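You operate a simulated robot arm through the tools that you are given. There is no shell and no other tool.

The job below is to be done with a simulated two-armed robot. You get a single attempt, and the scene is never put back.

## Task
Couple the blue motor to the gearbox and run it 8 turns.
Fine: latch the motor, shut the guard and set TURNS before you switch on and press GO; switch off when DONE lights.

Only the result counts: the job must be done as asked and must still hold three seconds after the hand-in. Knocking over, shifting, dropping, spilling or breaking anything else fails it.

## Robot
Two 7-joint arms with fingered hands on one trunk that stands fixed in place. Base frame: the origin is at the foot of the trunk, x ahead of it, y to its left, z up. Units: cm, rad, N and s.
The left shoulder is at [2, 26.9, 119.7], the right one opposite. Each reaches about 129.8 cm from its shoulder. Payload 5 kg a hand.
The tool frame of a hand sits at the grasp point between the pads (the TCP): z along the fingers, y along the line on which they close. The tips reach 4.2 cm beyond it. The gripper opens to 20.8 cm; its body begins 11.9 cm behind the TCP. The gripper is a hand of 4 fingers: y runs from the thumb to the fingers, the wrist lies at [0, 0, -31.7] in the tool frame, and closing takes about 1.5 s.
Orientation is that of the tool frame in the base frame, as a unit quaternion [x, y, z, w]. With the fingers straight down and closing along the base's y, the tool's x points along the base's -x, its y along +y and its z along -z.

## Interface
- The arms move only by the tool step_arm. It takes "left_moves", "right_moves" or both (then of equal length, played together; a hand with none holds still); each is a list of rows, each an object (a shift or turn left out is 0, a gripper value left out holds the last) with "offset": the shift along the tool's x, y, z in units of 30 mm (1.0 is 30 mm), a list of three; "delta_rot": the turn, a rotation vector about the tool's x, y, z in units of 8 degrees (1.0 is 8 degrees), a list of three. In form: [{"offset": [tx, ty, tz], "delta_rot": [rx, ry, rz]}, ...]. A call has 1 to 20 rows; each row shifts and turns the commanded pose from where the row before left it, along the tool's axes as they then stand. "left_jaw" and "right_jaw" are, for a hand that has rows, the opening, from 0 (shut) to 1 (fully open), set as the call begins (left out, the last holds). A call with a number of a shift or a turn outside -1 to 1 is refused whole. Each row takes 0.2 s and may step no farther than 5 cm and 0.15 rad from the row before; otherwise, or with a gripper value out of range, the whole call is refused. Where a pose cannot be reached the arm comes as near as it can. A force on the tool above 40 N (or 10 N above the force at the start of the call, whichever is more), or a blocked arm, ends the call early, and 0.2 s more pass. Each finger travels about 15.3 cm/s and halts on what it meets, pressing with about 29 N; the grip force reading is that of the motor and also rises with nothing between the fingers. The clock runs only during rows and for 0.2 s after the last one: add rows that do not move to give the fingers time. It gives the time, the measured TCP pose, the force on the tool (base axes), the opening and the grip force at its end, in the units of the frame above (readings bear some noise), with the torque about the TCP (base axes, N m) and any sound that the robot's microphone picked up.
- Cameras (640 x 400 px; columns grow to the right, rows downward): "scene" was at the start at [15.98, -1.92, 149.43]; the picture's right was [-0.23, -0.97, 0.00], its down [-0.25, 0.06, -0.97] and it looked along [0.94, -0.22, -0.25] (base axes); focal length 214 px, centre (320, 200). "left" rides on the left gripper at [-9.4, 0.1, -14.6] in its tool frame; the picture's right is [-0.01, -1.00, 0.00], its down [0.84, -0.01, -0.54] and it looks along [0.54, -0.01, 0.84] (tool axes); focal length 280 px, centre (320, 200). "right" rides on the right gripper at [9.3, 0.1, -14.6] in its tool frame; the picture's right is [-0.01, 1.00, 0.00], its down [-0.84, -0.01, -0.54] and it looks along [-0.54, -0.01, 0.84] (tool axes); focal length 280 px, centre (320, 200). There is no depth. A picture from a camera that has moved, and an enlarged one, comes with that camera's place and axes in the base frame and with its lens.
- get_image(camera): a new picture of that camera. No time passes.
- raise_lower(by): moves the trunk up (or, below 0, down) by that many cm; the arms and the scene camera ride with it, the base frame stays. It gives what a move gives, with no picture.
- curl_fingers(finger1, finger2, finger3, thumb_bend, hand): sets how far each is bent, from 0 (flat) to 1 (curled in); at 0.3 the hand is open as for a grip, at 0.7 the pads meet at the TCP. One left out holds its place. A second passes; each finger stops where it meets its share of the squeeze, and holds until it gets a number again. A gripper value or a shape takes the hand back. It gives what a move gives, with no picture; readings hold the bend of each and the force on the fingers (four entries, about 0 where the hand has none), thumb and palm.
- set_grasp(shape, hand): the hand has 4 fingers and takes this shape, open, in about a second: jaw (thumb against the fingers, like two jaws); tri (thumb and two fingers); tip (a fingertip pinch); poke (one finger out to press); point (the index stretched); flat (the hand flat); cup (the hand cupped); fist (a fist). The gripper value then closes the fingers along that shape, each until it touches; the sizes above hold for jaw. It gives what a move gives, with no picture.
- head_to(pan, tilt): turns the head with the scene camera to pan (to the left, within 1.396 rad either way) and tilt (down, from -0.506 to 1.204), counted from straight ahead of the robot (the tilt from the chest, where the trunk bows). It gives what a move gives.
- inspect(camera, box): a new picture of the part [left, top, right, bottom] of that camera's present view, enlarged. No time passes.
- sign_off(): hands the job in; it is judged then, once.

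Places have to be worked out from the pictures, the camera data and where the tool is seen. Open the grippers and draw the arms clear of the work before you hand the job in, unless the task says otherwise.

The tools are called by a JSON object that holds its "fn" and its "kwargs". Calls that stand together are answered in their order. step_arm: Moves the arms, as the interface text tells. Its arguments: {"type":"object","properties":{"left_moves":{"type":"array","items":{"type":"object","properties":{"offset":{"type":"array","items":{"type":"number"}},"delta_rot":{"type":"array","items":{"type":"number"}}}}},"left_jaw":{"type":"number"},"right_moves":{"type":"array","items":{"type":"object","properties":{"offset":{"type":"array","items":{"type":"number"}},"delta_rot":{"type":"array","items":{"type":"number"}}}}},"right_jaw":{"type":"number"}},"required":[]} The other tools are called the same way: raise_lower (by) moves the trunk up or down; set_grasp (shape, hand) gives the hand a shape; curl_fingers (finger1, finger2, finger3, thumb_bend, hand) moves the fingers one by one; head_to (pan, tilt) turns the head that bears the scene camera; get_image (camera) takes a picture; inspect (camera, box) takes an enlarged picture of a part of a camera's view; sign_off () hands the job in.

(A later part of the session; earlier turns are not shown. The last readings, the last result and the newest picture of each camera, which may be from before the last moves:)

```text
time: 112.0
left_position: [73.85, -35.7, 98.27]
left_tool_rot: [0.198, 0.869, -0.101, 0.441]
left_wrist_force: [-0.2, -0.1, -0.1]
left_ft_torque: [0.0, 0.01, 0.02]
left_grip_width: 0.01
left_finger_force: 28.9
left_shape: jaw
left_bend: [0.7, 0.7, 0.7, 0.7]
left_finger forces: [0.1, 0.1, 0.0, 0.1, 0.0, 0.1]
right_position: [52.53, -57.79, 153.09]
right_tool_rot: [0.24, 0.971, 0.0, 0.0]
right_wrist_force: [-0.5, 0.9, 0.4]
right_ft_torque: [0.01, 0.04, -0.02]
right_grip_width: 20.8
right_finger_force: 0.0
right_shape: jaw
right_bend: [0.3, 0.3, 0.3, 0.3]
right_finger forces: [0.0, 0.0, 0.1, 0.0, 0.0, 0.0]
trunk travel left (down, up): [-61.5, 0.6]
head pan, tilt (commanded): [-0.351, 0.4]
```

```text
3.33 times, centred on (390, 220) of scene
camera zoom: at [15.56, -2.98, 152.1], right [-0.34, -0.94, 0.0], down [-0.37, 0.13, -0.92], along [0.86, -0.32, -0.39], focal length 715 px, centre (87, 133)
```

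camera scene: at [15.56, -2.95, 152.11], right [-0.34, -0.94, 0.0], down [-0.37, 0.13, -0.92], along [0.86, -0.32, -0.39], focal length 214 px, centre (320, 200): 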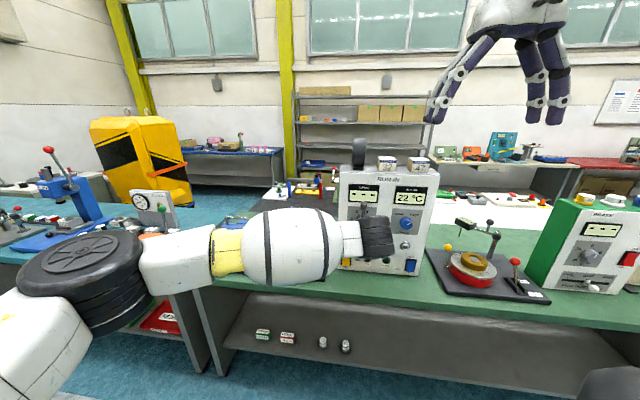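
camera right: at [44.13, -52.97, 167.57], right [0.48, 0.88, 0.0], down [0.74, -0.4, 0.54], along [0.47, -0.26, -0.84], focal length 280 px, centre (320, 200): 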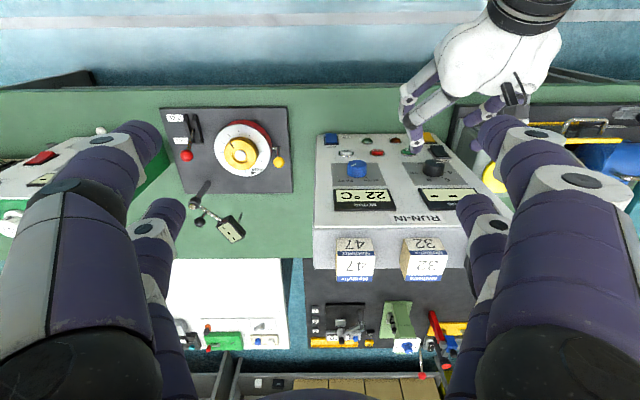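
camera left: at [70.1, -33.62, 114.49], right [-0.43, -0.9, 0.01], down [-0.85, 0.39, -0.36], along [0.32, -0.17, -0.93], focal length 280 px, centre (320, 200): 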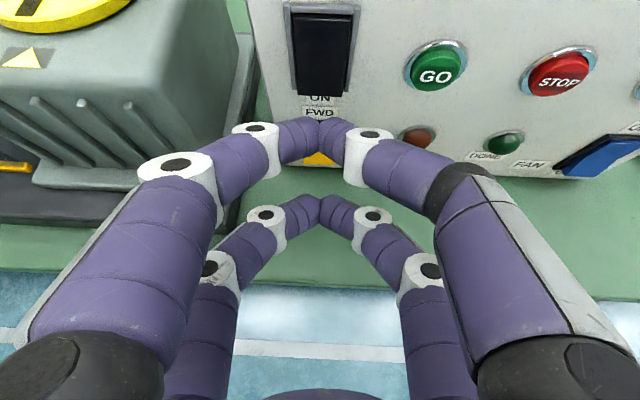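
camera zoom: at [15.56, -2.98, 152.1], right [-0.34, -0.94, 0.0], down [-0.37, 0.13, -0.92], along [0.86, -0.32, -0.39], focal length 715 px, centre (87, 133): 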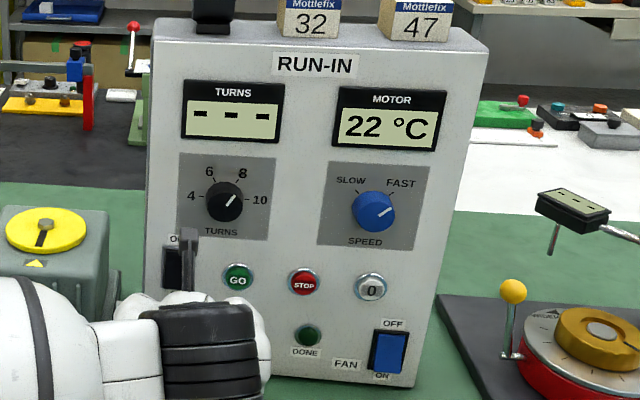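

On release the display went back to "- - -", so the rocker did not click over. The knob pointer does align with the 8 tick. I press the switch again, slightly lower and deeper.

{"fn": "step_arm", "kwargs": {"left_moves": [{"offset": [-0.39, -0.02, 0.54]}, {"offset": [-0.3, -0.02, 0.56]}, {"offset": [-0.19, -0.01, 0.27]}, {"offset": [-0.1, -0.005, 0.134]}, {"offset": [-0.06, -0.003, 0.08]}, {"offset": [-0.06, -0.003, 0.08]}, {"offset": [0, 0, 0]}]}}

{"fn": "inspect", "kwargs": {"camera": "scene", "box": [340, 170, 440, 270]}}

{"fn": "inspect", "kwargs": {"camera": "left", "box": [240, 0, 420, 140]}}

```text
time: 113.3
left_position: [78.36, -38.33, 97.81]
left_tool_rot: [0.199, 0.871, -0.101, 0.438]
left_wrist_force: [-18.7, 13.9, 2.7]
left_ft_torque: [-0.18, -0.3, 0.31]
left_grip_width: 0.0
left_finger_force: 29.0
left_shape: jaw
left_bend: [0.7, 0.7, 0.7, 0.7]
left_finger forces: [0.0, 0.0, 0.0, 0.1, 0.1, 0.0]
right_position: [52.52, -57.67, 153.15]
right_tool_rot: [0.24, 0.971, -0.001, 0.0]
right_wrist_force: [0.2, -0.7, -0.4]
right_ft_torque: [0.07, 0.14, 0.02]
right_grip_width: 20.8
right_finger_force: 0.0
right_shape: jaw
right_bend: [0.3, 0.3, 0.3, 0.3]
right_finger forces: [0.0, 0.0, 0.0, 0.1, 0.1, 0.0]
trunk travel left (down, up): [-61.5, 0.6]
head pan, tilt (commanded): [-0.351, 0.4]
stopped in row 6 (left hand): the force on the tool passed its limit at 45 N (the readings are from after the stop); the commanded pose is now the measured one
```

```text
4.00 times, centred on (390, 220) of scene
camera zoom: at [15.46, -2.93, 152.12], right [-0.34, -0.94, 0.0], down [-0.37, 0.13, -0.92], along [0.87, -0.32, -0.39], focal length 858 px, centre (40, 120)
```

zoom: 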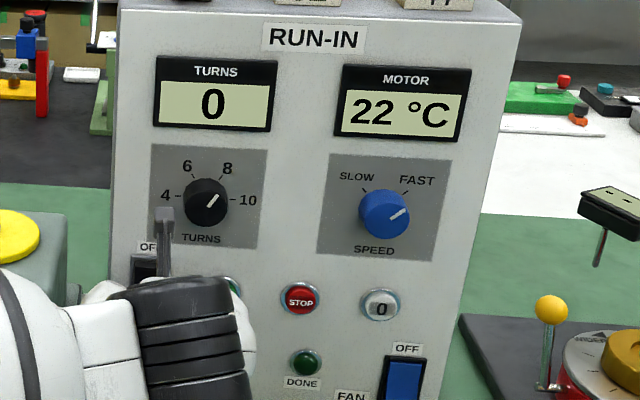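

```text
2.86 times, centred on (330, 70) of left
camera zoom: at [72.86, -35.43, 113.84], right [-0.43, -0.9, 0.01], down [-0.85, 0.39, -0.35], along [0.32, -0.16, -0.93], focal length 801 px, centre (291, 571)
```

zoom: 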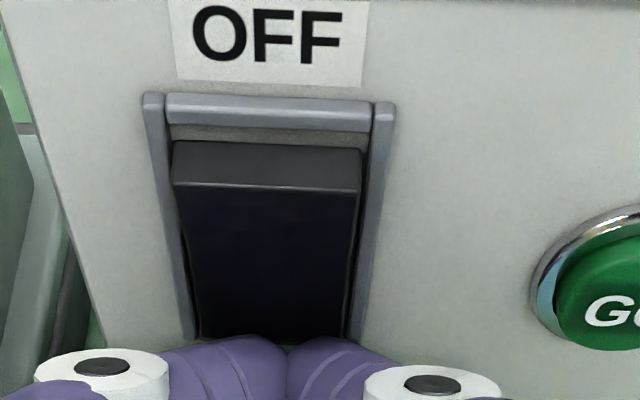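

Pressed to 45 N with the display at "0". I release and check whether it stays on.

{"fn": "step_arm", "kwargs": {"left_moves": [{"offset": [0.196, 0.011, -0.269]}, {"offset": [0.392, 0.022, -0.538]}, {"offset": [0.392, 0.022, -0.538]}, {"offset": [0, 0, 0]}]}}

{"fn": "inspect", "kwargs": {"camera": "scene", "box": [340, 160, 440, 280]}}

{"fn": "inspect", "kwargs": {"camera": "left", "box": [240, 0, 420, 140]}}

{"fn": "inspect", "kwargs": {"camera": "right", "box": [360, 130, 460, 200]}}

```text
time: 114.3
left_position: [74.1, -35.85, 97.8]
left_tool_rot: [0.199, 0.871, -0.101, 0.438]
left_wrist_force: [-0.5, -0.2, 0.1]
left_ft_torque: [0.03, 0.02, 0.01]
left_grip_width: 0.02
left_finger_force: 28.6
left_shape: jaw
left_bend: [0.7, 0.7, 0.7, 0.7]
left_finger forces: [0.0, 0.1, 0.0, 0.0, 0.1, 0.1]
right_position: [52.41, -57.81, 153.09]
right_tool_rot: [0.239, 0.971, 0.0, 0.001]
right_wrist_force: [-0.1, -0.1, -0.8]
right_ft_torque: [-0.05, 0.02, 0.01]
right_grip_width: 20.79
right_finger_force: 0.0
right_shape: jaw
right_bend: [0.3, 0.3, 0.3, 0.3]
right_finger forces: [0.1, 0.0, 0.0, 0.0, 0.1, 0.0]
trunk travel left (down, up): [-61.5, 0.6]
head pan, tilt (commanded): [-0.351, 0.4]
```

```text
3.33 times, centred on (390, 220) of scene
camera zoom: at [15.53, -2.97, 152.11], right [-0.34, -0.94, 0.0], down [-0.37, 0.13, -0.92], along [0.87, -0.32, -0.39], focal length 715 px, centre (87, 133)
```

zoom: 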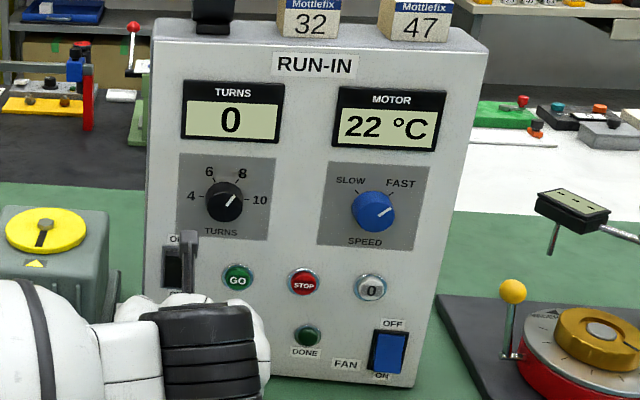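

```text
2.86 times, centred on (330, 70) of left
camera zoom: at [68.59, -33.07, 113.82], right [-0.43, -0.9, 0.01], down [-0.85, 0.39, -0.36], along [0.32, -0.16, -0.93], focal length 801 px, centre (291, 571)
```

zoom: 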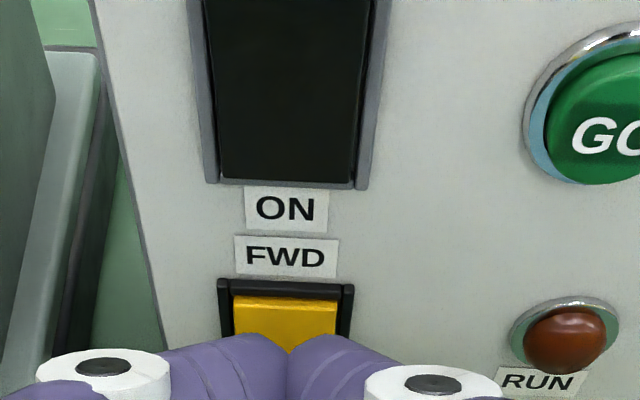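

```text
5.71 times, centred on (410, 165) of right
camera zoom: at [44.1, -53.07, 167.56], right [0.48, 0.88, 0.0], down [0.74, -0.4, 0.54], along [0.47, -0.26, -0.84], focal length 1602 px, centre (-194, 400)
```

zoom: 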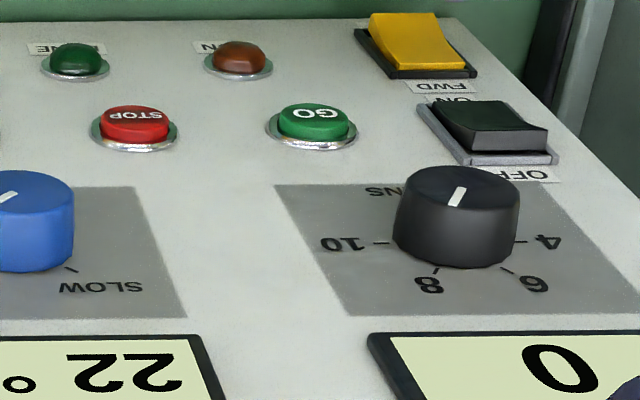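

The switch stays ON (display "0"). I move the prong in front of the GO button.

{"fn": "step_arm", "kwargs": {"left_moves": [{"offset": [-0.196, -0.838, -0.11]}, {"offset": [-0.196, -0.838, -0.11]}, {"offset": [-0.196, -0.838, -0.11]}, {"offset": [0, 0, 0]}]}}

{"fn": "get_image", "kwargs": {"camera": "left"}}

{"fn": "inspect", "kwargs": {"camera": "right", "box": [340, 90, 480, 200]}}

```text
time: 115.5
left_position: [73.29, -40.42, 99.32]
left_tool_rot: [0.185, 0.875, -0.093, 0.438]
left_wrist_force: [-1.1, -0.2, -0.8]
left_ft_torque: [-0.02, 0.0, -0.02]
left_grip_width: 0.0
left_finger_force: 28.8
left_shape: jaw
left_bend: [0.7, 0.7, 0.7, 0.7]
left_finger forces: [0.0, 0.0, 0.0, 0.0, 0.0, 0.0]
right_position: [52.45, -57.84, 153.02]
right_tool_rot: [0.24, 0.971, 0.001, 0.0]
right_wrist_force: [0.2, 1.1, 0.2]
right_ft_torque: [-0.12, 0.09, 0.01]
right_grip_width: 20.79
right_finger_force: 0.0
right_shape: jaw
right_bend: [0.3, 0.3, 0.3, 0.3]
right_finger forces: [0.0, 0.0, 0.0, 0.1, 0.0, 0.0]
trunk travel left (down, up): [-61.5, 0.6]
head pan, tilt (commanded): [-0.351, 0.4]
stopped in row 4 (left hand): the arm was blocked; the commanded pose is now the measured one
```

```text
taken
camera left: at [67.91, -37.72, 115.4], right [-0.4, -0.92, 0.01], down [-0.86, 0.37, -0.35], along [0.32, -0.15, -0.94], focal length 280 px, centre (320, 200)
```

left: 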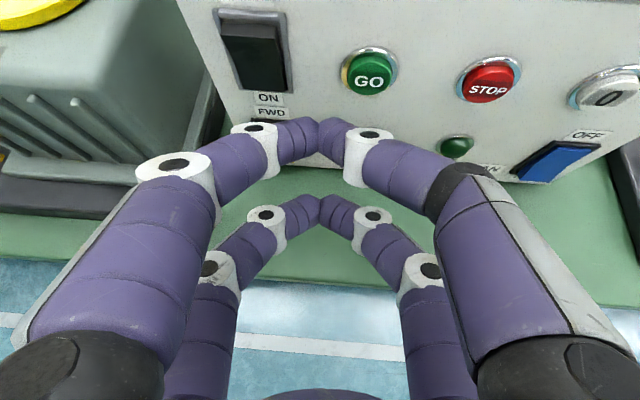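

```text
3.64 times, centred on (410, 145) of right
camera zoom: at [44.17, -53.03, 167.55], right [0.48, 0.88, 0.0], down [0.74, -0.4, 0.54], along [0.47, -0.26, -0.84], focal length 1020 px, centre (-7, 400)
```

zoom: 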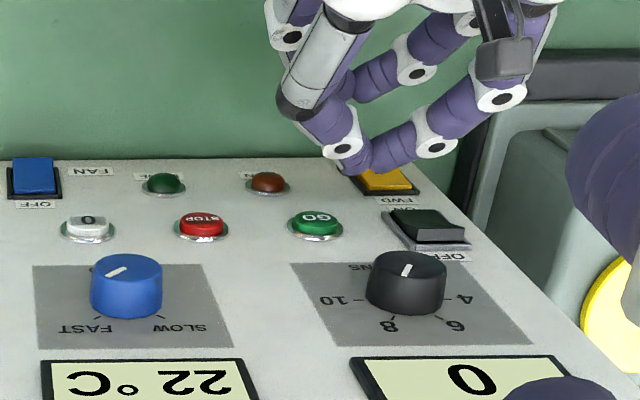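

The left wrist limits this pose; coming in from the upper left (as with the knob) works better. I back off slightly and rotate the hand 40° counter-clockwise about the panel normal.

{"fn": "step_arm", "kwargs": {"left_moves": [{"offset": [0.2, 0, -0.8]}, {"offset": [-0.6, 0, -0.5]}, {"delta_rot": [0.598, 0.063, -0.8]}, {"delta_rot": [0.598, 0.063, -0.8]}, {"delta_rot": [0.598, 0.063, -0.8]}, {"delta_rot": [0.598, 0.063, -0.8]}, {"delta_rot": [0.598, 0.063, -0.8]}, {"offset": [0, 0, 0]}]}}

{"fn": "get_image", "kwargs": {"camera": "left"}}

{"fn": "inspect", "kwargs": {"camera": "scene", "box": [280, 160, 440, 290]}}

```text
time: 117.3
left_position: [70.78, -39.81, 102.58]
left_tool_rot: [0.028, 0.863, -0.383, 0.329]
left_wrist_force: [-0.7, 0.3, 0.1]
left_ft_torque: [0.06, 0.02, 0.05]
left_grip_width: 0.0
left_finger_force: 29.1
left_shape: jaw
left_bend: [0.7, 0.7, 0.7, 0.7]
left_finger forces: [0.0, 0.1, 0.1, 0.1, 0.1, 0.1]
right_position: [52.25, -57.82, 153.06]
right_tool_rot: [0.24, 0.971, 0.0, 0.001]
right_wrist_force: [-0.3, -1.1, -0.6]
right_ft_torque: [0.03, -0.03, -0.02]
right_grip_width: 20.8
right_finger_force: 0.0
right_shape: jaw
right_bend: [0.3, 0.3, 0.3, 0.3]
right_finger forces: [0.0, 0.0, 0.1, 0.0, 0.0, 0.1]
trunk travel left (down, up): [-61.5, 0.6]
head pan, tilt (commanded): [-0.351, 0.4]
```

```text
taken
camera left: at [70.15, -27.86, 115.06], right [-0.29, -0.7, 0.65], down [-0.96, 0.19, -0.22], along [0.04, -0.69, -0.72], focal length 280 px, centre (320, 200)
```

left: 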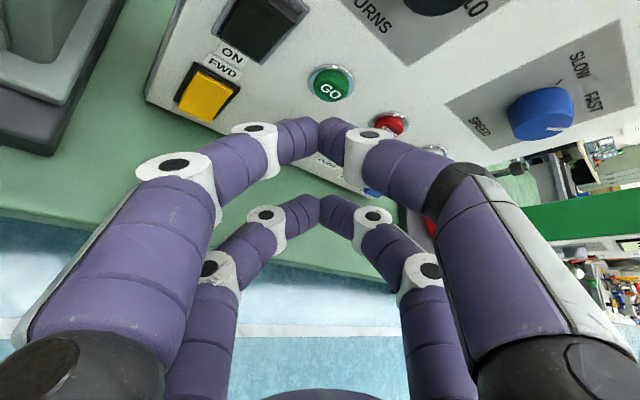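

```text
3.08 times, centred on (360, 225) of scene
camera zoom: at [15.49, -3.02, 152.12], right [-0.34, -0.94, 0.0], down [-0.37, 0.13, -0.92], along [0.87, -0.32, -0.39], focal length 660 px, centre (197, 123)
```

zoom: 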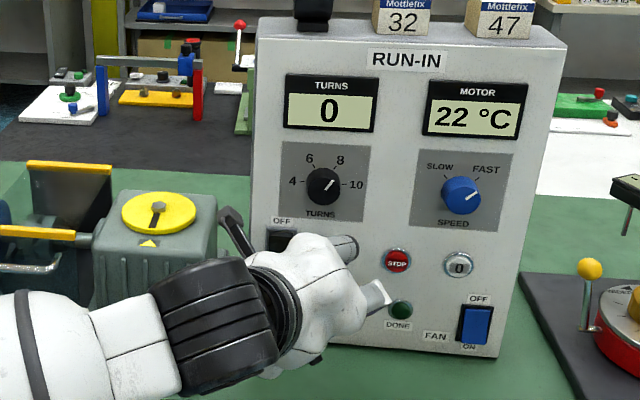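

Comfortable pose. I line the prong up with GO (right 2.5, down 2.4 cm) and come to about 1 cm from it.

{"fn": "step_arm", "kwargs": {"left_moves": [{"offset": [0.457, -0.067, 0.338]}, {"offset": [0.457, -0.067, 0.338]}, {"offset": [-0.4, -0.04, 0.532]}, {"offset": [-0.4, -0.04, 0.532]}, {"offset": [0, 0, 0]}]}}

{"fn": "get_image", "kwargs": {"camera": "left"}}

{"fn": "inspect", "kwargs": {"camera": "right", "box": [340, 90, 480, 200]}}

{"fn": "inspect", "kwargs": {"camera": "scene", "box": [320, 190, 420, 280]}}

```text
time: 118.5
left_position: [73.39, -43.82, 100.15]
left_tool_rot: [0.027, 0.863, -0.383, 0.328]
left_wrist_force: [-0.6, 0.3, 0.5]
left_ft_torque: [0.0, 0.0, -0.01]
left_grip_width: 0.01
left_finger_force: 28.7
left_shape: jaw
left_bend: [0.7, 0.7, 0.7, 0.7]
left_finger forces: [0.0, 0.0, 0.0, 0.0, 0.0, 0.1]
right_position: [52.3, -57.74, 153.04]
right_tool_rot: [0.239, 0.971, 0.0, 0.001]
right_wrist_force: [0.4, -0.3, -0.4]
right_ft_torque: [0.04, -0.01, -0.01]
right_grip_width: 20.78
right_finger_force: 0.0
right_shape: jaw
right_bend: [0.3, 0.3, 0.3, 0.3]
right_finger forces: [0.0, 0.0, 0.1, 0.0, 0.1, 0.0]
trunk travel left (down, up): [-61.5, 0.6]
head pan, tilt (commanded): [-0.351, 0.4]
```

```text
taken
camera left: at [72.73, -31.82, 112.58], right [-0.29, -0.7, 0.65], down [-0.96, 0.19, -0.22], along [0.04, -0.69, -0.73], focal length 280 px, centre (320, 200)
```

left: 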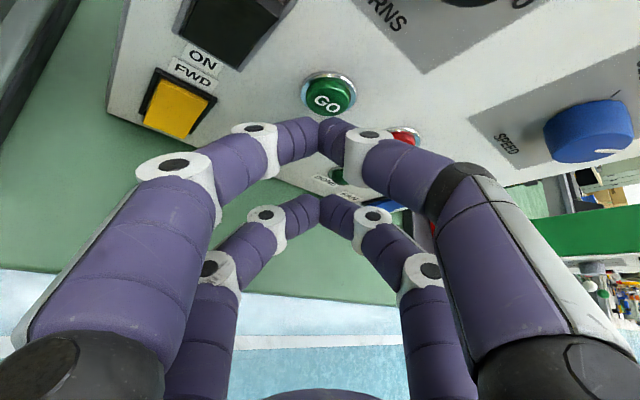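

```text
3.64 times, centred on (410, 145) of right
camera zoom: at [44.09, -53.05, 167.58], right [0.48, 0.88, 0.0], down [0.74, -0.4, 0.54], along [0.47, -0.26, -0.84], focal length 1020 px, centre (-7, 400)
```

zoom: 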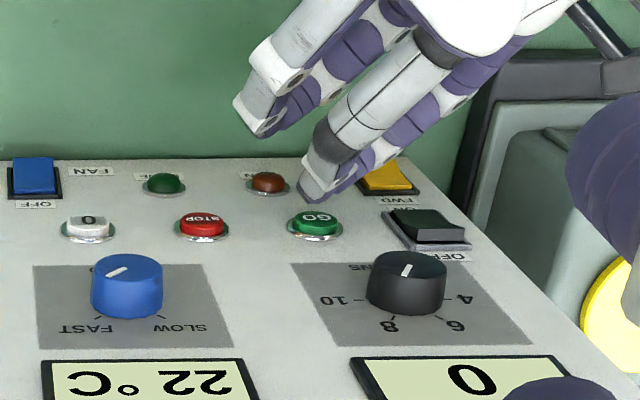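

```text
4.44 times, centred on (370, 235) of scene
camera zoom: at [15.53, -2.97, 152.11], right [-0.34, -0.94, 0.0], down [-0.37, 0.13, -0.92], along [0.87, -0.32, -0.39], focal length 953 px, centre (98, 44)
```

zoom: 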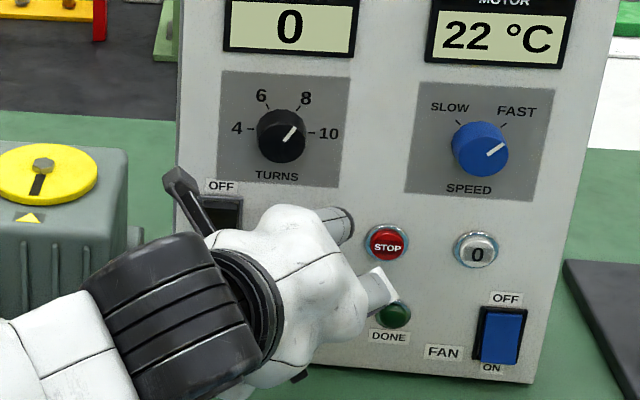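

The prong is aligned with GO about 1 cm away. Latch, guard and TURNS are set; I press GO gently in 3 mm steps.

{"fn": "step_arm", "kwargs": {"left_moves": [{"offset": [-0.06, -0.006, 0.08]}, {"offset": [-0.06, -0.006, 0.08]}, {"offset": [-0.06, -0.006, 0.08]}, {"offset": [-0.06, -0.006, 0.08]}, {"offset": [-0.06, -0.006, 0.08]}]}}

{"fn": "inspect", "kwargs": {"camera": "scene", "box": [320, 170, 440, 280]}}

{"fn": "inspect", "kwargs": {"camera": "right", "box": [340, 110, 480, 220]}}

```text
time: 119.7
left_position: [74.5, -44.7, 100.08]
left_tool_rot: [0.028, 0.863, -0.383, 0.329]
left_wrist_force: [-2.6, 2.0, 0.0]
left_ft_torque: [-0.01, -0.03, 0.02]
left_grip_width: 0.0
left_finger_force: 29.1
left_shape: jaw
left_bend: [0.7, 0.7, 0.7, 0.7]
left_finger forces: [0.0, 0.1, 0.0, 0.0, 0.0, 0.0]
right_position: [52.32, -57.71, 153.19]
right_tool_rot: [0.239, 0.971, -0.001, 0.001]
right_wrist_force: [-0.2, 0.4, 1.1]
right_ft_torque: [-0.01, -0.04, -0.04]
right_grip_width: 20.79
right_finger_force: 0.0
right_shape: jaw
right_bend: [0.3, 0.3, 0.3, 0.3]
right_finger forces: [0.0, 0.0, 0.0, 0.1, 0.1, 0.1]
trunk travel left (down, up): [-61.5, 0.6]
head pan, tilt (commanded): [-0.351, 0.4]
heard: click
```

```text
3.64 times, centred on (380, 225) of scene
camera zoom: at [15.51, -2.96, 152.11], right [-0.34, -0.94, 0.0], down [-0.37, 0.13, -0.92], along [0.87, -0.32, -0.39], focal length 780 px, centre (102, 109)
```

zoom: 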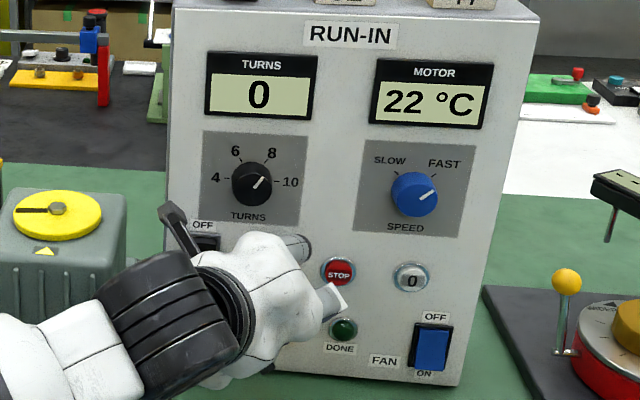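

```text
3.64 times, centred on (410, 165) of right
camera zoom: at [44.07, -53.05, 167.58], right [0.48, 0.88, 0.0], down [0.74, -0.4, 0.54], along [0.47, -0.26, -0.84], focal length 1020 px, centre (-7, 327)
```

zoom: 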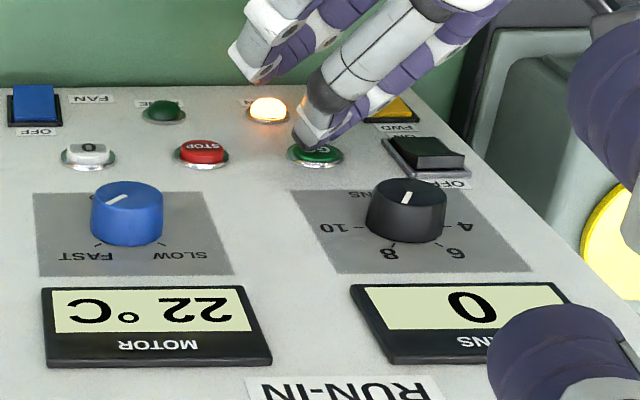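

GO clicked: the RUN lamp is lit and the dial is turning. I back off and reposition toward the switch's OFF half while it runs.

{"fn": "step_arm", "kwargs": {"left_moves": [{"offset": [0.4, 0.04, -0.532]}, {"offset": [0.4, 0.04, -0.532]}, {"offset": [-0.565, 0.469, -0.389]}, {"offset": [-0.565, 0.469, -0.389]}, {"offset": [-0.565, 0.469, -0.389]}]}}

{"fn": "inspect", "kwargs": {"camera": "scene", "box": [280, 160, 440, 290]}}

{"fn": "inspect", "kwargs": {"camera": "right", "box": [340, 110, 480, 220]}}

```text
time: 120.9
left_position: [74.38, -36.35, 102.25]
left_tool_rot: [0.027, 0.863, -0.383, 0.329]
left_wrist_force: [0.0, 0.2, 1.0]
left_ft_torque: [-0.02, 0.03, -0.02]
left_grip_width: 0.01
left_finger_force: 29.6
left_shape: jaw
left_bend: [0.7, 0.7, 0.7, 0.7]
left_finger forces: [0.0, 0.1, 0.0, 0.0, 0.0, 0.0]
right_position: [52.52, -57.63, 153.13]
right_tool_rot: [0.239, 0.971, -0.001, 0.0]
right_wrist_force: [0.0, 0.3, 0.2]
right_ft_torque: [-0.07, 0.01, 0.03]
right_grip_width: 20.79
right_finger_force: 0.0
right_shape: jaw
right_bend: [0.3, 0.3, 0.3, 0.3]
right_finger forces: [0.0, 0.0, 0.0, 0.0, 0.0, 0.0]
trunk travel left (down, up): [-61.5, 0.6]
head pan, tilt (commanded): [-0.351, 0.4]
```

```text
3.08 times, centred on (360, 225) of scene
camera zoom: at [15.55, -2.89, 152.11], right [-0.34, -0.94, 0.0], down [-0.37, 0.13, -0.92], along [0.87, -0.32, -0.39], focal length 660 px, centre (197, 123)
```

zoom: 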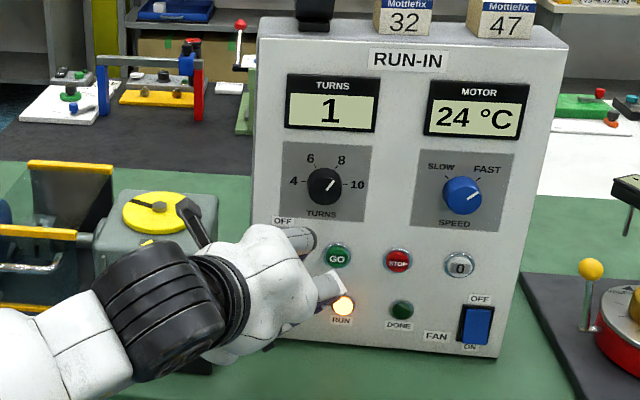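

```text
3.64 times, centred on (410, 165) of right
camera zoom: at [44.12, -52.95, 167.6], right [0.48, 0.88, 0.0], down [0.74, -0.4, 0.54], along [0.47, -0.26, -0.84], focal length 1020 px, centre (-7, 327)
```

zoom: 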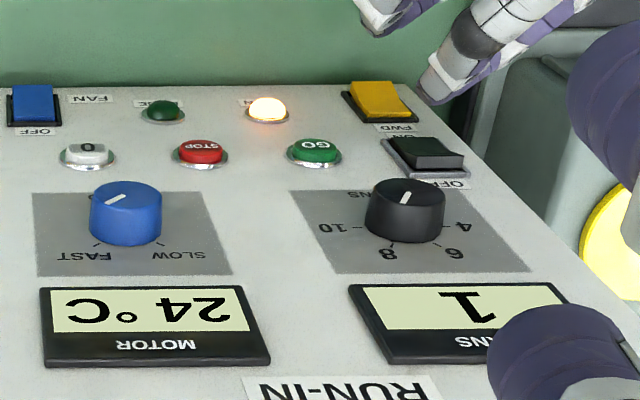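

1 turn done, RUN lit, motor 24 °C. I rotate the hand back level in front of the switch's OFF half while it continues.

{"fn": "step_arm", "kwargs": {"left_moves": [{"delta_rot": [-0.6, -0.059, 0.7986]}, {"delta_rot": [-0.6, -0.059, 0.7986]}, {"delta_rot": [-0.6, -0.059, 0.7986]}, {"delta_rot": [-0.6, -0.059, 0.7986]}, {"delta_rot": [-0.6, -0.059, 0.7986]}]}}

{"fn": "inspect", "kwargs": {"camera": "scene", "box": [280, 160, 440, 290]}}

{"fn": "get_image", "kwargs": {"camera": "left"}}

```text
time: 122.1
left_position: [74.38, -36.28, 102.19]
left_tool_rot: [0.187, 0.875, -0.092, 0.436]
left_wrist_force: [-0.7, -0.3, -0.5]
left_ft_torque: [-0.03, -0.04, 0.02]
left_grip_width: 0.0
left_finger_force: 29.1
left_shape: jaw
left_bend: [0.7, 0.7, 0.7, 0.7]
left_finger forces: [0.0, 0.0, 0.0, 0.0, 0.1, 0.1]
right_position: [52.43, -57.83, 153.08]
right_tool_rot: [0.24, 0.971, 0.001, 0.001]
right_wrist_force: [-0.4, -0.5, -0.4]
right_ft_torque: [0.11, -0.12, 0.02]
right_grip_width: 20.78
right_finger_force: 0.1
right_shape: jaw
right_bend: [0.3, 0.3, 0.3, 0.3]
right_finger forces: [0.1, 0.0, 0.0, 0.0, 0.0, 0.1]
trunk travel left (down, up): [-61.5, 0.6]
head pan, tilt (commanded): [-0.351, 0.4]
```

```text
3.08 times, centred on (360, 225) of scene
camera zoom: at [15.47, -3.04, 152.11], right [-0.34, -0.94, 0.0], down [-0.36, 0.13, -0.92], along [0.87, -0.32, -0.39], focal length 660 px, centre (197, 123)
```

zoom: 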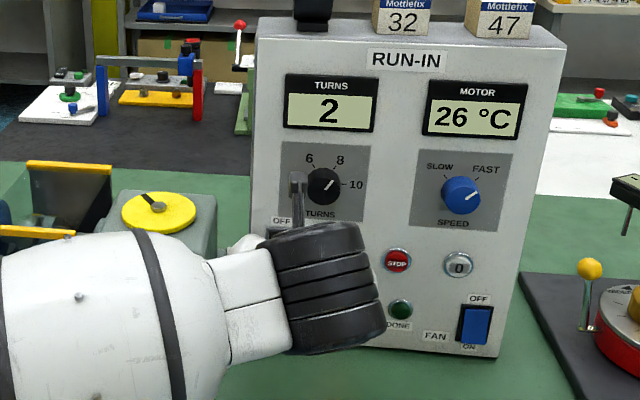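

```text
taken
camera left: at [68.83, -33.78, 118.34], right [-0.4, -0.92, 0.01], down [-0.86, 0.37, -0.35], along [0.32, -0.15, -0.94], focal length 280 px, centre (320, 200)
```

left: 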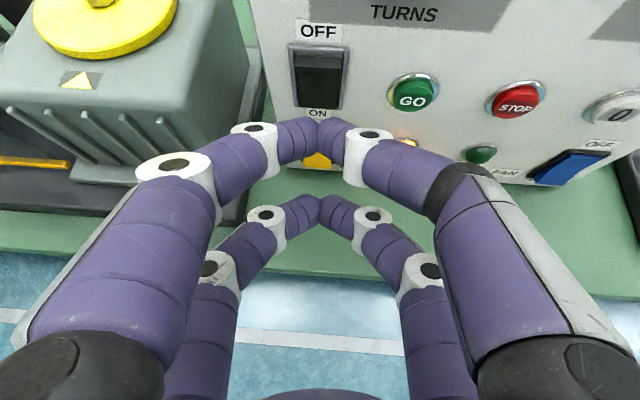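

2 turns, 26 °C. I bring the prong to ~1 cm from the OFF half and wait.

{"fn": "step_arm", "kwargs": {"left_moves": [{"offset": [-0.249, -0.027, 0.333]}, {"offset": [-0.249, -0.027, 0.333]}, {"offset": [0, 0, 0]}, {"offset": [0, 0, 0]}, {"offset": [0, 0, 0]}, {"offset": [0, 0, 0]}, {"offset": [0, 0, 0]}, {"offset": [0, 0, 0]}, {"offset": [0, 0, 0]}, {"offset": [0, 0, 0]}]}}

{"fn": "inspect", "kwargs": {"camera": "scene", "box": [280, 160, 440, 290]}}

{"fn": "inspect", "kwargs": {"camera": "left", "box": [230, 0, 410, 140]}}

```text
time: 124.3
left_position: [76.43, -37.45, 102.14]
left_tool_rot: [0.187, 0.875, -0.093, 0.437]
left_wrist_force: [0.3, -0.8, 0.5]
left_ft_torque: [-0.02, 0.04, 0.0]
left_grip_width: 0.01
left_finger_force: 29.3
left_shape: jaw
left_bend: [0.7, 0.7, 0.7, 0.7]
left_finger forces: [0.0, 0.0, 0.0, 0.0, 0.1, 0.0]
right_position: [52.52, -57.84, 153.16]
right_tool_rot: [0.239, 0.971, 0.0, 0.001]
right_wrist_force: [-0.4, -0.8, -1.3]
right_ft_torque: [0.01, 0.02, 0.0]
right_grip_width: 20.79
right_finger_force: 0.1
right_shape: jaw
right_bend: [0.3, 0.3, 0.3, 0.3]
right_finger forces: [0.1, 0.0, 0.0, 0.0, 0.1, 0.0]
trunk travel left (down, up): [-61.5, 0.6]
head pan, tilt (commanded): [-0.351, 0.4]
```

```text
3.08 times, centred on (360, 225) of scene
camera zoom: at [15.53, -2.97, 152.11], right [-0.34, -0.94, 0.0], down [-0.37, 0.13, -0.92], along [0.87, -0.32, -0.39], focal length 660 px, centre (197, 123)
```

zoom: 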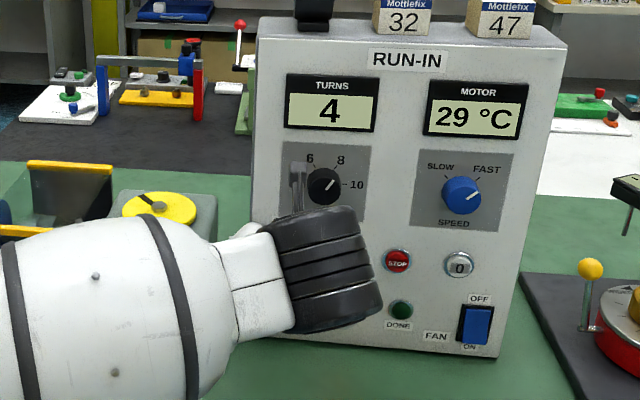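

```text
2.86 times, centred on (320, 70) of left
camera zoom: at [70.98, -34.81, 118.3], right [-0.4, -0.92, 0.01], down [-0.86, 0.37, -0.35], along [0.32, -0.15, -0.94], focal length 801 px, centre (320, 571)
```

zoom: 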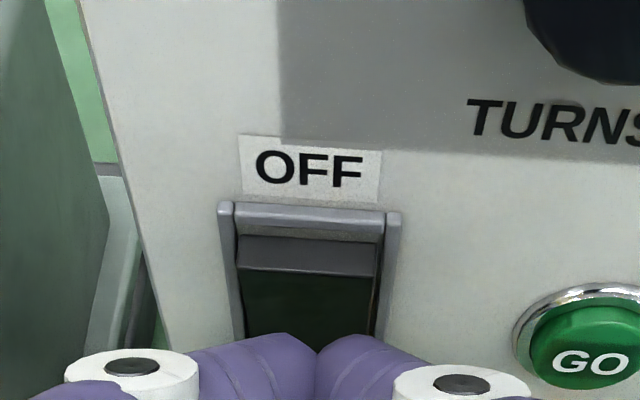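

4 turns, 29 °C. I raise the prong 6 mm toward the OFF end and keep waiting.

{"fn": "step_arm", "kwargs": {"left_moves": [{"offset": [-0.16, 0, -0.12]}, {"offset": [0, 0, 0]}, {"offset": [0, 0, 0]}, {"offset": [0, 0, 0]}, {"offset": [0, 0, 0]}, {"offset": [0, 0, 0]}, {"offset": [0, 0, 0]}, {"offset": [0, 0, 0]}, {"offset": [0, 0, 0]}, {"offset": [0, 0, 0]}, {"offset": [0, 0, 0]}, {"offset": [0, 0, 0]}, {"offset": [0, 0, 0]}]}}

{"fn": "inspect", "kwargs": {"camera": "scene", "box": [280, 160, 440, 290]}}

```text
time: 127.1
left_position: [76.39, -37.47, 102.69]
left_tool_rot: [0.188, 0.875, -0.094, 0.436]
left_wrist_force: [0.0, 0.0, 0.1]
left_ft_torque: [0.02, 0.02, 0.04]
left_grip_width: 0.0
left_finger_force: 28.9
left_shape: jaw
left_bend: [0.7, 0.7, 0.7, 0.7]
left_finger forces: [0.1, 0.0, 0.1, 0.0, 0.0, 0.1]
right_position: [52.45, -57.78, 153.09]
right_tool_rot: [0.239, 0.971, 0.0, 0.001]
right_wrist_force: [0.4, 0.4, -0.3]
right_ft_torque: [0.03, 0.0, 0.02]
right_grip_width: 20.78
right_finger_force: 0.0
right_shape: jaw
right_bend: [0.3, 0.3, 0.3, 0.3]
right_finger forces: [0.0, 0.0, 0.0, 0.0, 0.0, 0.0]
trunk travel left (down, up): [-61.5, 0.6]
head pan, tilt (commanded): [-0.351, 0.4]
```

```text
3.08 times, centred on (360, 225) of scene
camera zoom: at [15.53, -2.97, 152.11], right [-0.34, -0.94, 0.0], down [-0.37, 0.13, -0.92], along [0.87, -0.32, -0.39], focal length 660 px, centre (197, 123)
```

zoom: 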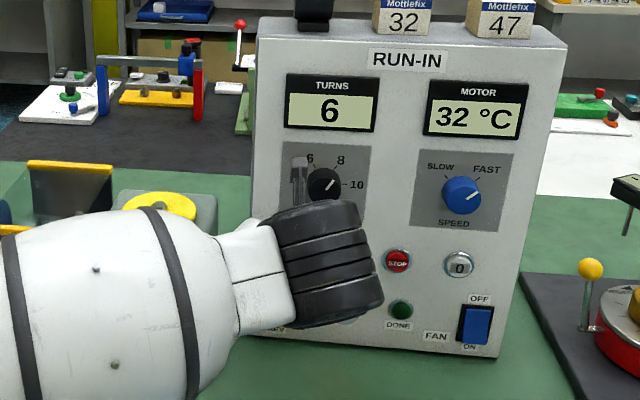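

6 turns, 32 °C. I wait about 2 s more.

{"fn": "step_arm", "kwargs": {"left_moves": [{"offset": [0, 0, 0]}, {"offset": [0, 0, 0]}, {"offset": [0, 0, 0]}, {"offset": [0, 0, 0]}, {"offset": [0, 0, 0]}, {"offset": [0, 0, 0]}, {"offset": [0, 0, 0]}, {"offset": [0, 0, 0]}, {"offset": [0, 0, 0]}, {"offset": [0, 0, 0]}]}}

{"fn": "inspect", "kwargs": {"camera": "scene", "box": [280, 160, 440, 290]}}

```text
time: 129.3
left_position: [76.44, -37.58, 102.7]
left_tool_rot: [0.187, 0.875, -0.093, 0.436]
left_wrist_force: [0.3, -0.1, 0.3]
left_ft_torque: [-0.01, 0.01, -0.04]
left_grip_width: 0.0
left_finger_force: 29.3
left_shape: jaw
left_bend: [0.7, 0.7, 0.7, 0.7]
left_finger forces: [0.0, 0.1, 0.0, 0.0, 0.0, 0.0]
right_position: [52.39, -57.78, 153.12]
right_tool_rot: [0.24, 0.971, 0.0, 0.001]
right_wrist_force: [1.1, 0.7, 0.9]
right_ft_torque: [0.0, -0.02, -0.02]
right_grip_width: 20.8
right_finger_force: 0.0
right_shape: jaw
right_bend: [0.3, 0.3, 0.3, 0.3]
right_finger forces: [0.0, 0.1, 0.1, 0.1, 0.0, 0.0]
trunk travel left (down, up): [-61.5, 0.6]
head pan, tilt (commanded): [-0.351, 0.4]
```

```text
3.08 times, centred on (360, 225) of scene
camera zoom: at [15.52, -2.97, 152.11], right [-0.34, -0.94, 0.0], down [-0.37, 0.13, -0.92], along [0.87, -0.32, -0.39], focal length 660 px, centre (197, 123)
```

zoom: 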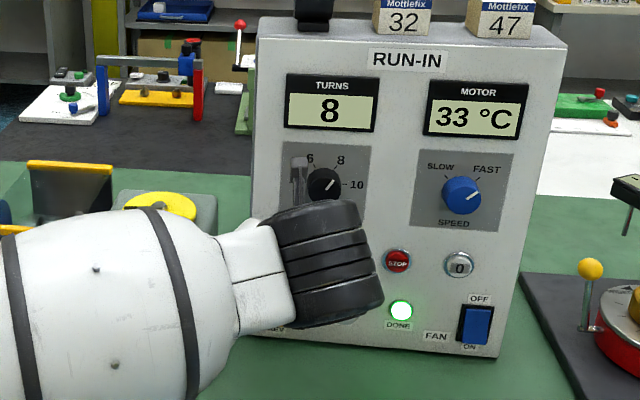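

DONE is lit at 8 turns. I press the OFF half now.

{"fn": "step_arm", "kwargs": {"left_moves": [{"offset": [-0.199, -0.021, 0.267]}, {"offset": [-0.12, -0.013, 0.16]}, {"offset": [-0.1, -0.01, 0.134]}, {"offset": [-0.06, -0.006, 0.08]}, {"offset": [-0.06, -0.006, 0.08]}, {"offset": [0, 0, 0]}]}}

{"fn": "inspect", "kwargs": {"camera": "scene", "box": [280, 160, 440, 290]}}

{"fn": "inspect", "kwargs": {"camera": "left", "box": [230, 0, 410, 140]}}

```text
time: 130.1
left_position: [77.73, -38.3, 102.71]
left_tool_rot: [0.188, 0.876, -0.094, 0.434]
left_wrist_force: [-29.1, 23.6, 10.7]
left_ft_torque: [-0.29, -0.61, 0.51]
left_grip_width: 0.01
left_finger_force: 29.3
left_shape: jaw
left_bend: [0.7, 0.7, 0.7, 0.69]
left_finger forces: [0.0, 0.2, 0.0, 0.1, 0.1, 0.0]
right_position: [52.38, -57.52, 153.17]
right_tool_rot: [0.239, 0.971, -0.001, 0.001]
right_wrist_force: [-0.1, -0.4, -0.4]
right_ft_torque: [0.03, 0.11, -0.01]
right_grip_width: 20.78
right_finger_force: 0.2
right_shape: jaw
right_bend: [0.3, 0.3, 0.3, 0.3]
right_finger forces: [0.0, 0.0, 0.1, 0.0, 0.0, 0.0]
trunk travel left (down, up): [-61.5, 0.6]
head pan, tilt (commanded): [-0.351, 0.4]
stopped in row 3 (left hand): the force on the tool passed its limit at 48 N (the readings are from after the stop); the commanded pose is now the measured one
```

```text
3.08 times, centred on (360, 225) of scene
camera zoom: at [15.33, -2.81, 152.15], right [-0.34, -0.94, 0.0], down [-0.36, 0.13, -0.92], along [0.87, -0.32, -0.39], focal length 660 px, centre (197, 123)
```

zoom: 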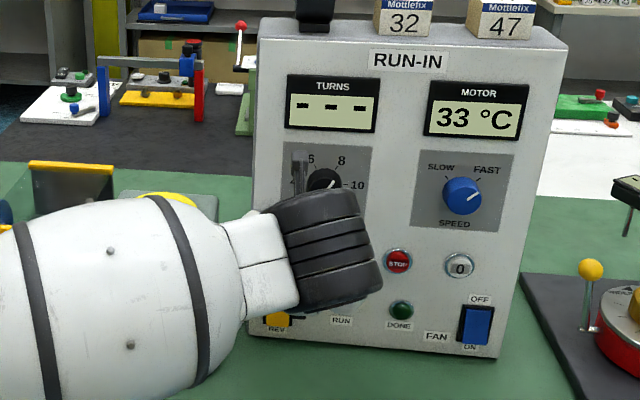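

```text
2.86 times, centred on (320, 70) of left
camera zoom: at [72.32, -35.59, 118.92], right [-0.4, -0.92, 0.01], down [-0.86, 0.37, -0.34], along [0.31, -0.15, -0.94], focal length 801 px, centre (320, 571)
```

zoom: 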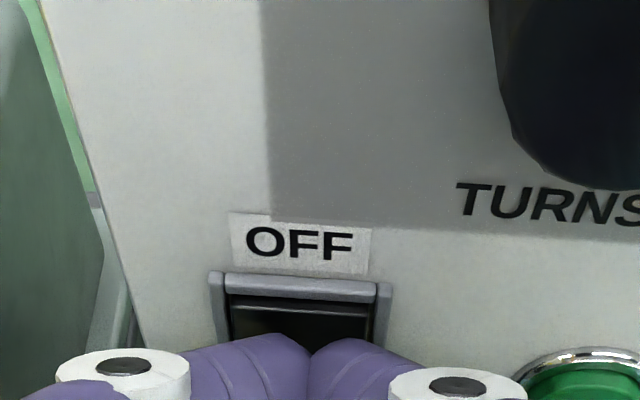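

The display went to "- - -". I release and check that it stays off and nothing else changed.

{"fn": "step_arm", "kwargs": {"left_moves": [{"offset": [0.199, 0.021, -0.267]}, {"offset": [0.4, 0.04, -0.532]}, {"offset": [0.4, 0.04, -0.532]}, {"offset": [0.4, 0.04, -0.532]}, {"offset": [0, 0, 0]}]}}

{"fn": "inspect", "kwargs": {"camera": "scene", "box": [280, 160, 440, 290]}}

{"fn": "inspect", "kwargs": {"camera": "right", "box": [320, 110, 480, 230]}}

{"fn": "get_image", "kwargs": {"camera": "left"}}

```text
time: 131.3
left_position: [71.75, -35.25, 102.48]
left_tool_rot: [0.188, 0.876, -0.093, 0.434]
left_wrist_force: [-0.1, 0.5, -1.1]
left_ft_torque: [-0.01, -0.02, 0.01]
left_grip_width: 0.01
left_finger_force: 29.0
left_shape: jaw
left_bend: [0.7, 0.7, 0.7, 0.7]
left_finger forces: [0.1, 0.0, 0.0, 0.0, 0.1, 0.0]
right_position: [52.49, -57.86, 152.97]
right_tool_rot: [0.24, 0.971, 0.0, 0.0]
right_wrist_force: [0.7, -0.6, -0.7]
right_ft_torque: [0.04, 0.06, -0.01]
right_grip_width: 20.77
right_finger_force: 0.0
right_shape: jaw
right_bend: [0.3, 0.3, 0.3, 0.3]
right_finger forces: [0.0, 0.0, 0.0, 0.0, 0.0, 0.0]
trunk travel left (down, up): [-61.5, 0.6]
head pan, tilt (commanded): [-0.351, 0.4]
```

```text
3.08 times, centred on (360, 225) of scene
camera zoom: at [15.59, -3.03, 152.09], right [-0.34, -0.94, 0.0], down [-0.37, 0.13, -0.92], along [0.86, -0.32, -0.39], focal length 660 px, centre (197, 123)
```

zoom: 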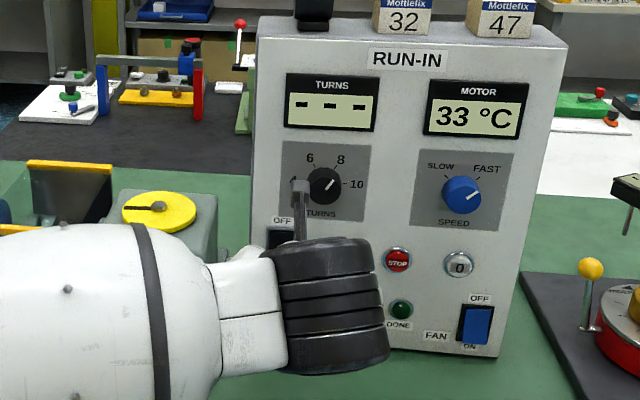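

```text
3.33 times, centred on (400, 170) of right
camera zoom: at [44.17, -53.14, 167.5], right [0.48, 0.88, 0.0], down [0.74, -0.4, 0.54], along [0.47, -0.26, -0.84], focal length 935 px, centre (53, 300)
```

zoom: 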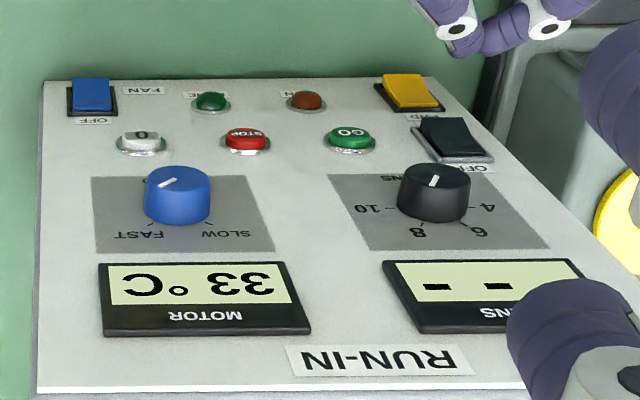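

```text
taken
camera left: at [66.5, -32.64, 118.66], right [-0.4, -0.92, 0.01], down [-0.86, 0.37, -0.34], along [0.31, -0.15, -0.94], focal length 280 px, centre (320, 200)
```

left: 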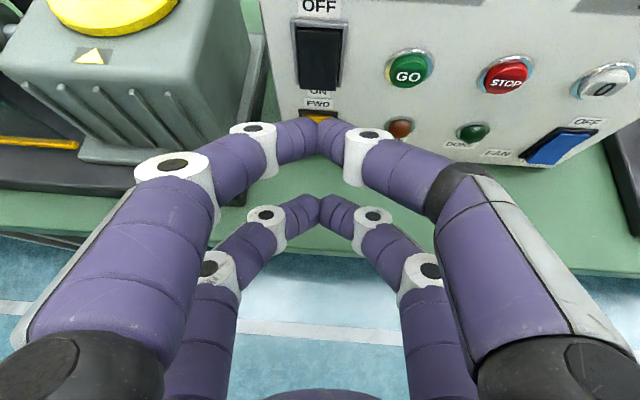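

The unit stays off, the yellow FWD rocker and other controls look unchanged. I withdraw the left hand up and back from the panel.

{"fn": "step_arm", "kwargs": {"left_moves": [{"offset": [-0.2, 0.1, -0.9]}, {"offset": [-0.53, 0.2, -0.784]}, {"offset": [-0.53, 0.2, -0.784]}, {"offset": [-0.53, 0.2, -0.784]}, {"offset": [-0.53, 0.2, -0.784]}, {"offset": [-0.53, 0.2, -0.784]}, {"offset": [-0.53, 0.2, -0.784]}, {"offset": [-0.53, 0.2, -0.784]}, {"offset": [0, 0, 0]}]}}

{"fn": "get_image", "kwargs": {"camera": "left"}}

{"fn": "get_image", "kwargs": {"camera": "scene"}}

```text
time: 133.3
left_position: [66.42, -27.49, 123.51]
left_tool_rot: [0.189, 0.876, -0.094, 0.434]
left_wrist_force: [0.5, 0.7, 0.2]
left_ft_torque: [0.01, -0.02, 0.03]
left_grip_width: 0.0
left_finger_force: 28.4
left_shape: jaw
left_bend: [0.7, 0.7, 0.7, 0.7]
left_finger forces: [0.1, 0.1, 0.1, 0.0, 0.1, 0.0]
right_position: [52.39, -57.8, 153.07]
right_tool_rot: [0.239, 0.971, 0.0, 0.0]
right_wrist_force: [1.0, -0.7, -0.8]
right_ft_torque: [0.02, 0.03, -0.01]
right_grip_width: 20.81
right_finger_force: 0.0
right_shape: jaw
right_bend: [0.3, 0.3, 0.3, 0.3]
right_finger forces: [0.1, 0.0, 0.0, 0.0, 0.1, 0.1]
trunk travel left (down, up): [-61.5, 0.6]
head pan, tilt (commanded): [-0.351, 0.4]
```

```text
taken
camera left: at [61.09, -24.83, 139.78], right [-0.4, -0.92, 0.01], down [-0.86, 0.37, -0.34], along [0.31, -0.15, -0.94], focal length 280 px, centre (320, 200)
```

left: 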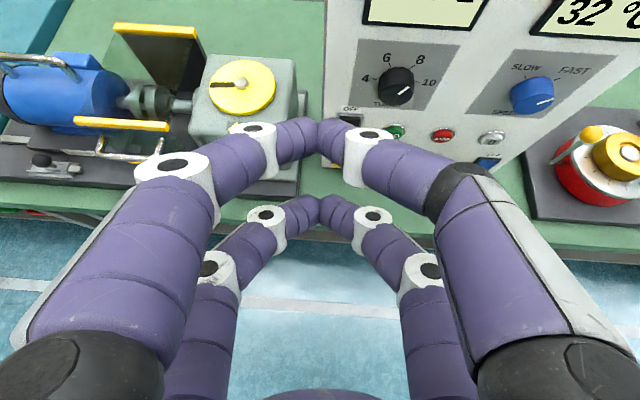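

```text
taken
camera scene: at [15.57, -3.01, 152.09], right [-0.34, -0.94, 0.0], down [-0.37, 0.13, -0.92], along [0.86, -0.32, -0.39], focal length 214 px, centre (320, 200)
```

scene: 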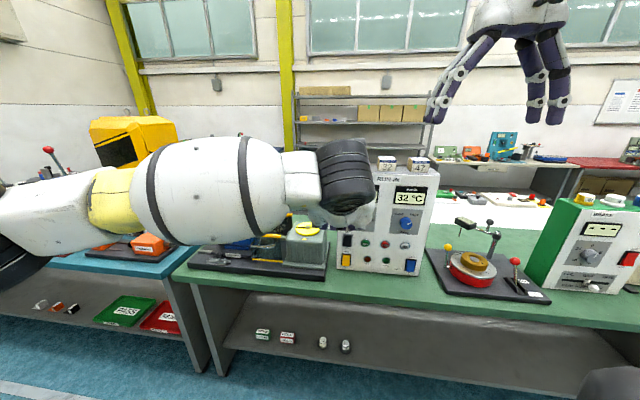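

I continue raising the left hand into the high, downward-pointing pose and move it back to the left side, opening the gripper.

{"fn": "step_arm", "kwargs": {"left_moves": [{"offset": [-0.63, 0.53, -0.83], "delta_rot": [0, 1, 0]}, {"offset": [-0.51, 0.53, -0.91], "delta_rot": [0, 1, 0]}, {"offset": [-0.38, 0.53, -0.97], "delta_rot": [0, 1, 0]}, {"offset": [-0.24, 0.53, -1.0], "delta_rot": [0, 1, 0]}, {"offset": [-0.1, 0.53, -1.0], "delta_rot": [0, 1, 0]}, {"offset": [0.05, 0.53, -1.0], "delta_rot": [0, 1, 0]}, {"offset": [0.3, 0.9, 0]}, {"offset": [0.3, 0.9, 0]}, {"offset": [0.3, 0.9, 0]}, {"offset": [0.3, 0.9, 0]}, {"offset": [0.3, 0.9, 0]}, {"offset": [0.3, 0.9, 0]}, {"offset": [0.3, 0.9, 0]}, {"offset": [0.3, 0.9, 0]}, {"offset": [0.3, 0.9, 0]}, {"offset": [0, 0, 0]}]}}

{"fn": "get_image", "kwargs": {"camera": "scene"}}

```text
time: 136.7
left_position: [68.3, 8.42, 140.35]
left_tool_rot: [0.211, 0.977, -0.009, 0.04]
left_wrist_force: [-0.5, -0.9, -0.2]
left_ft_torque: [0.11, -0.03, -0.01]
left_grip_width: 0.0
left_finger_force: 29.1
left_shape: jaw
left_bend: [0.7, 0.7, 0.7, 0.7]
left_finger forces: [0.1, 0.0, 0.0, 0.0, 0.1, 0.0]
right_position: [52.39, -57.87, 153.02]
right_tool_rot: [0.24, 0.971, 0.001, 0.0]
right_wrist_force: [-0.1, -0.8, -0.2]
right_ft_torque: [0.07, -0.03, 0.02]
right_grip_width: 20.8
right_finger_force: 0.0
right_shape: jaw
right_bend: [0.3, 0.3, 0.3, 0.3]
right_finger forces: [0.0, 0.1, 0.0, 0.0, 0.0, 0.1]
trunk travel left (down, up): [-61.5, 0.6]
head pan, tilt (commanded): [-0.351, 0.4]
```

```text
taken
camera scene: at [15.52, -3.07, 152.11], right [-0.34, -0.94, 0.0], down [-0.37, 0.13, -0.92], along [0.86, -0.32, -0.39], focal length 214 px, centre (320, 200)
```

scene: 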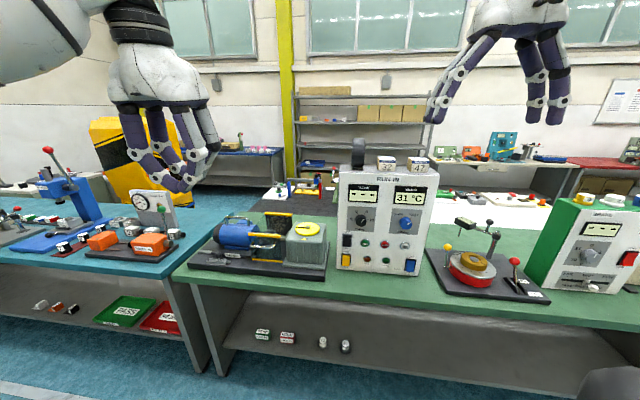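

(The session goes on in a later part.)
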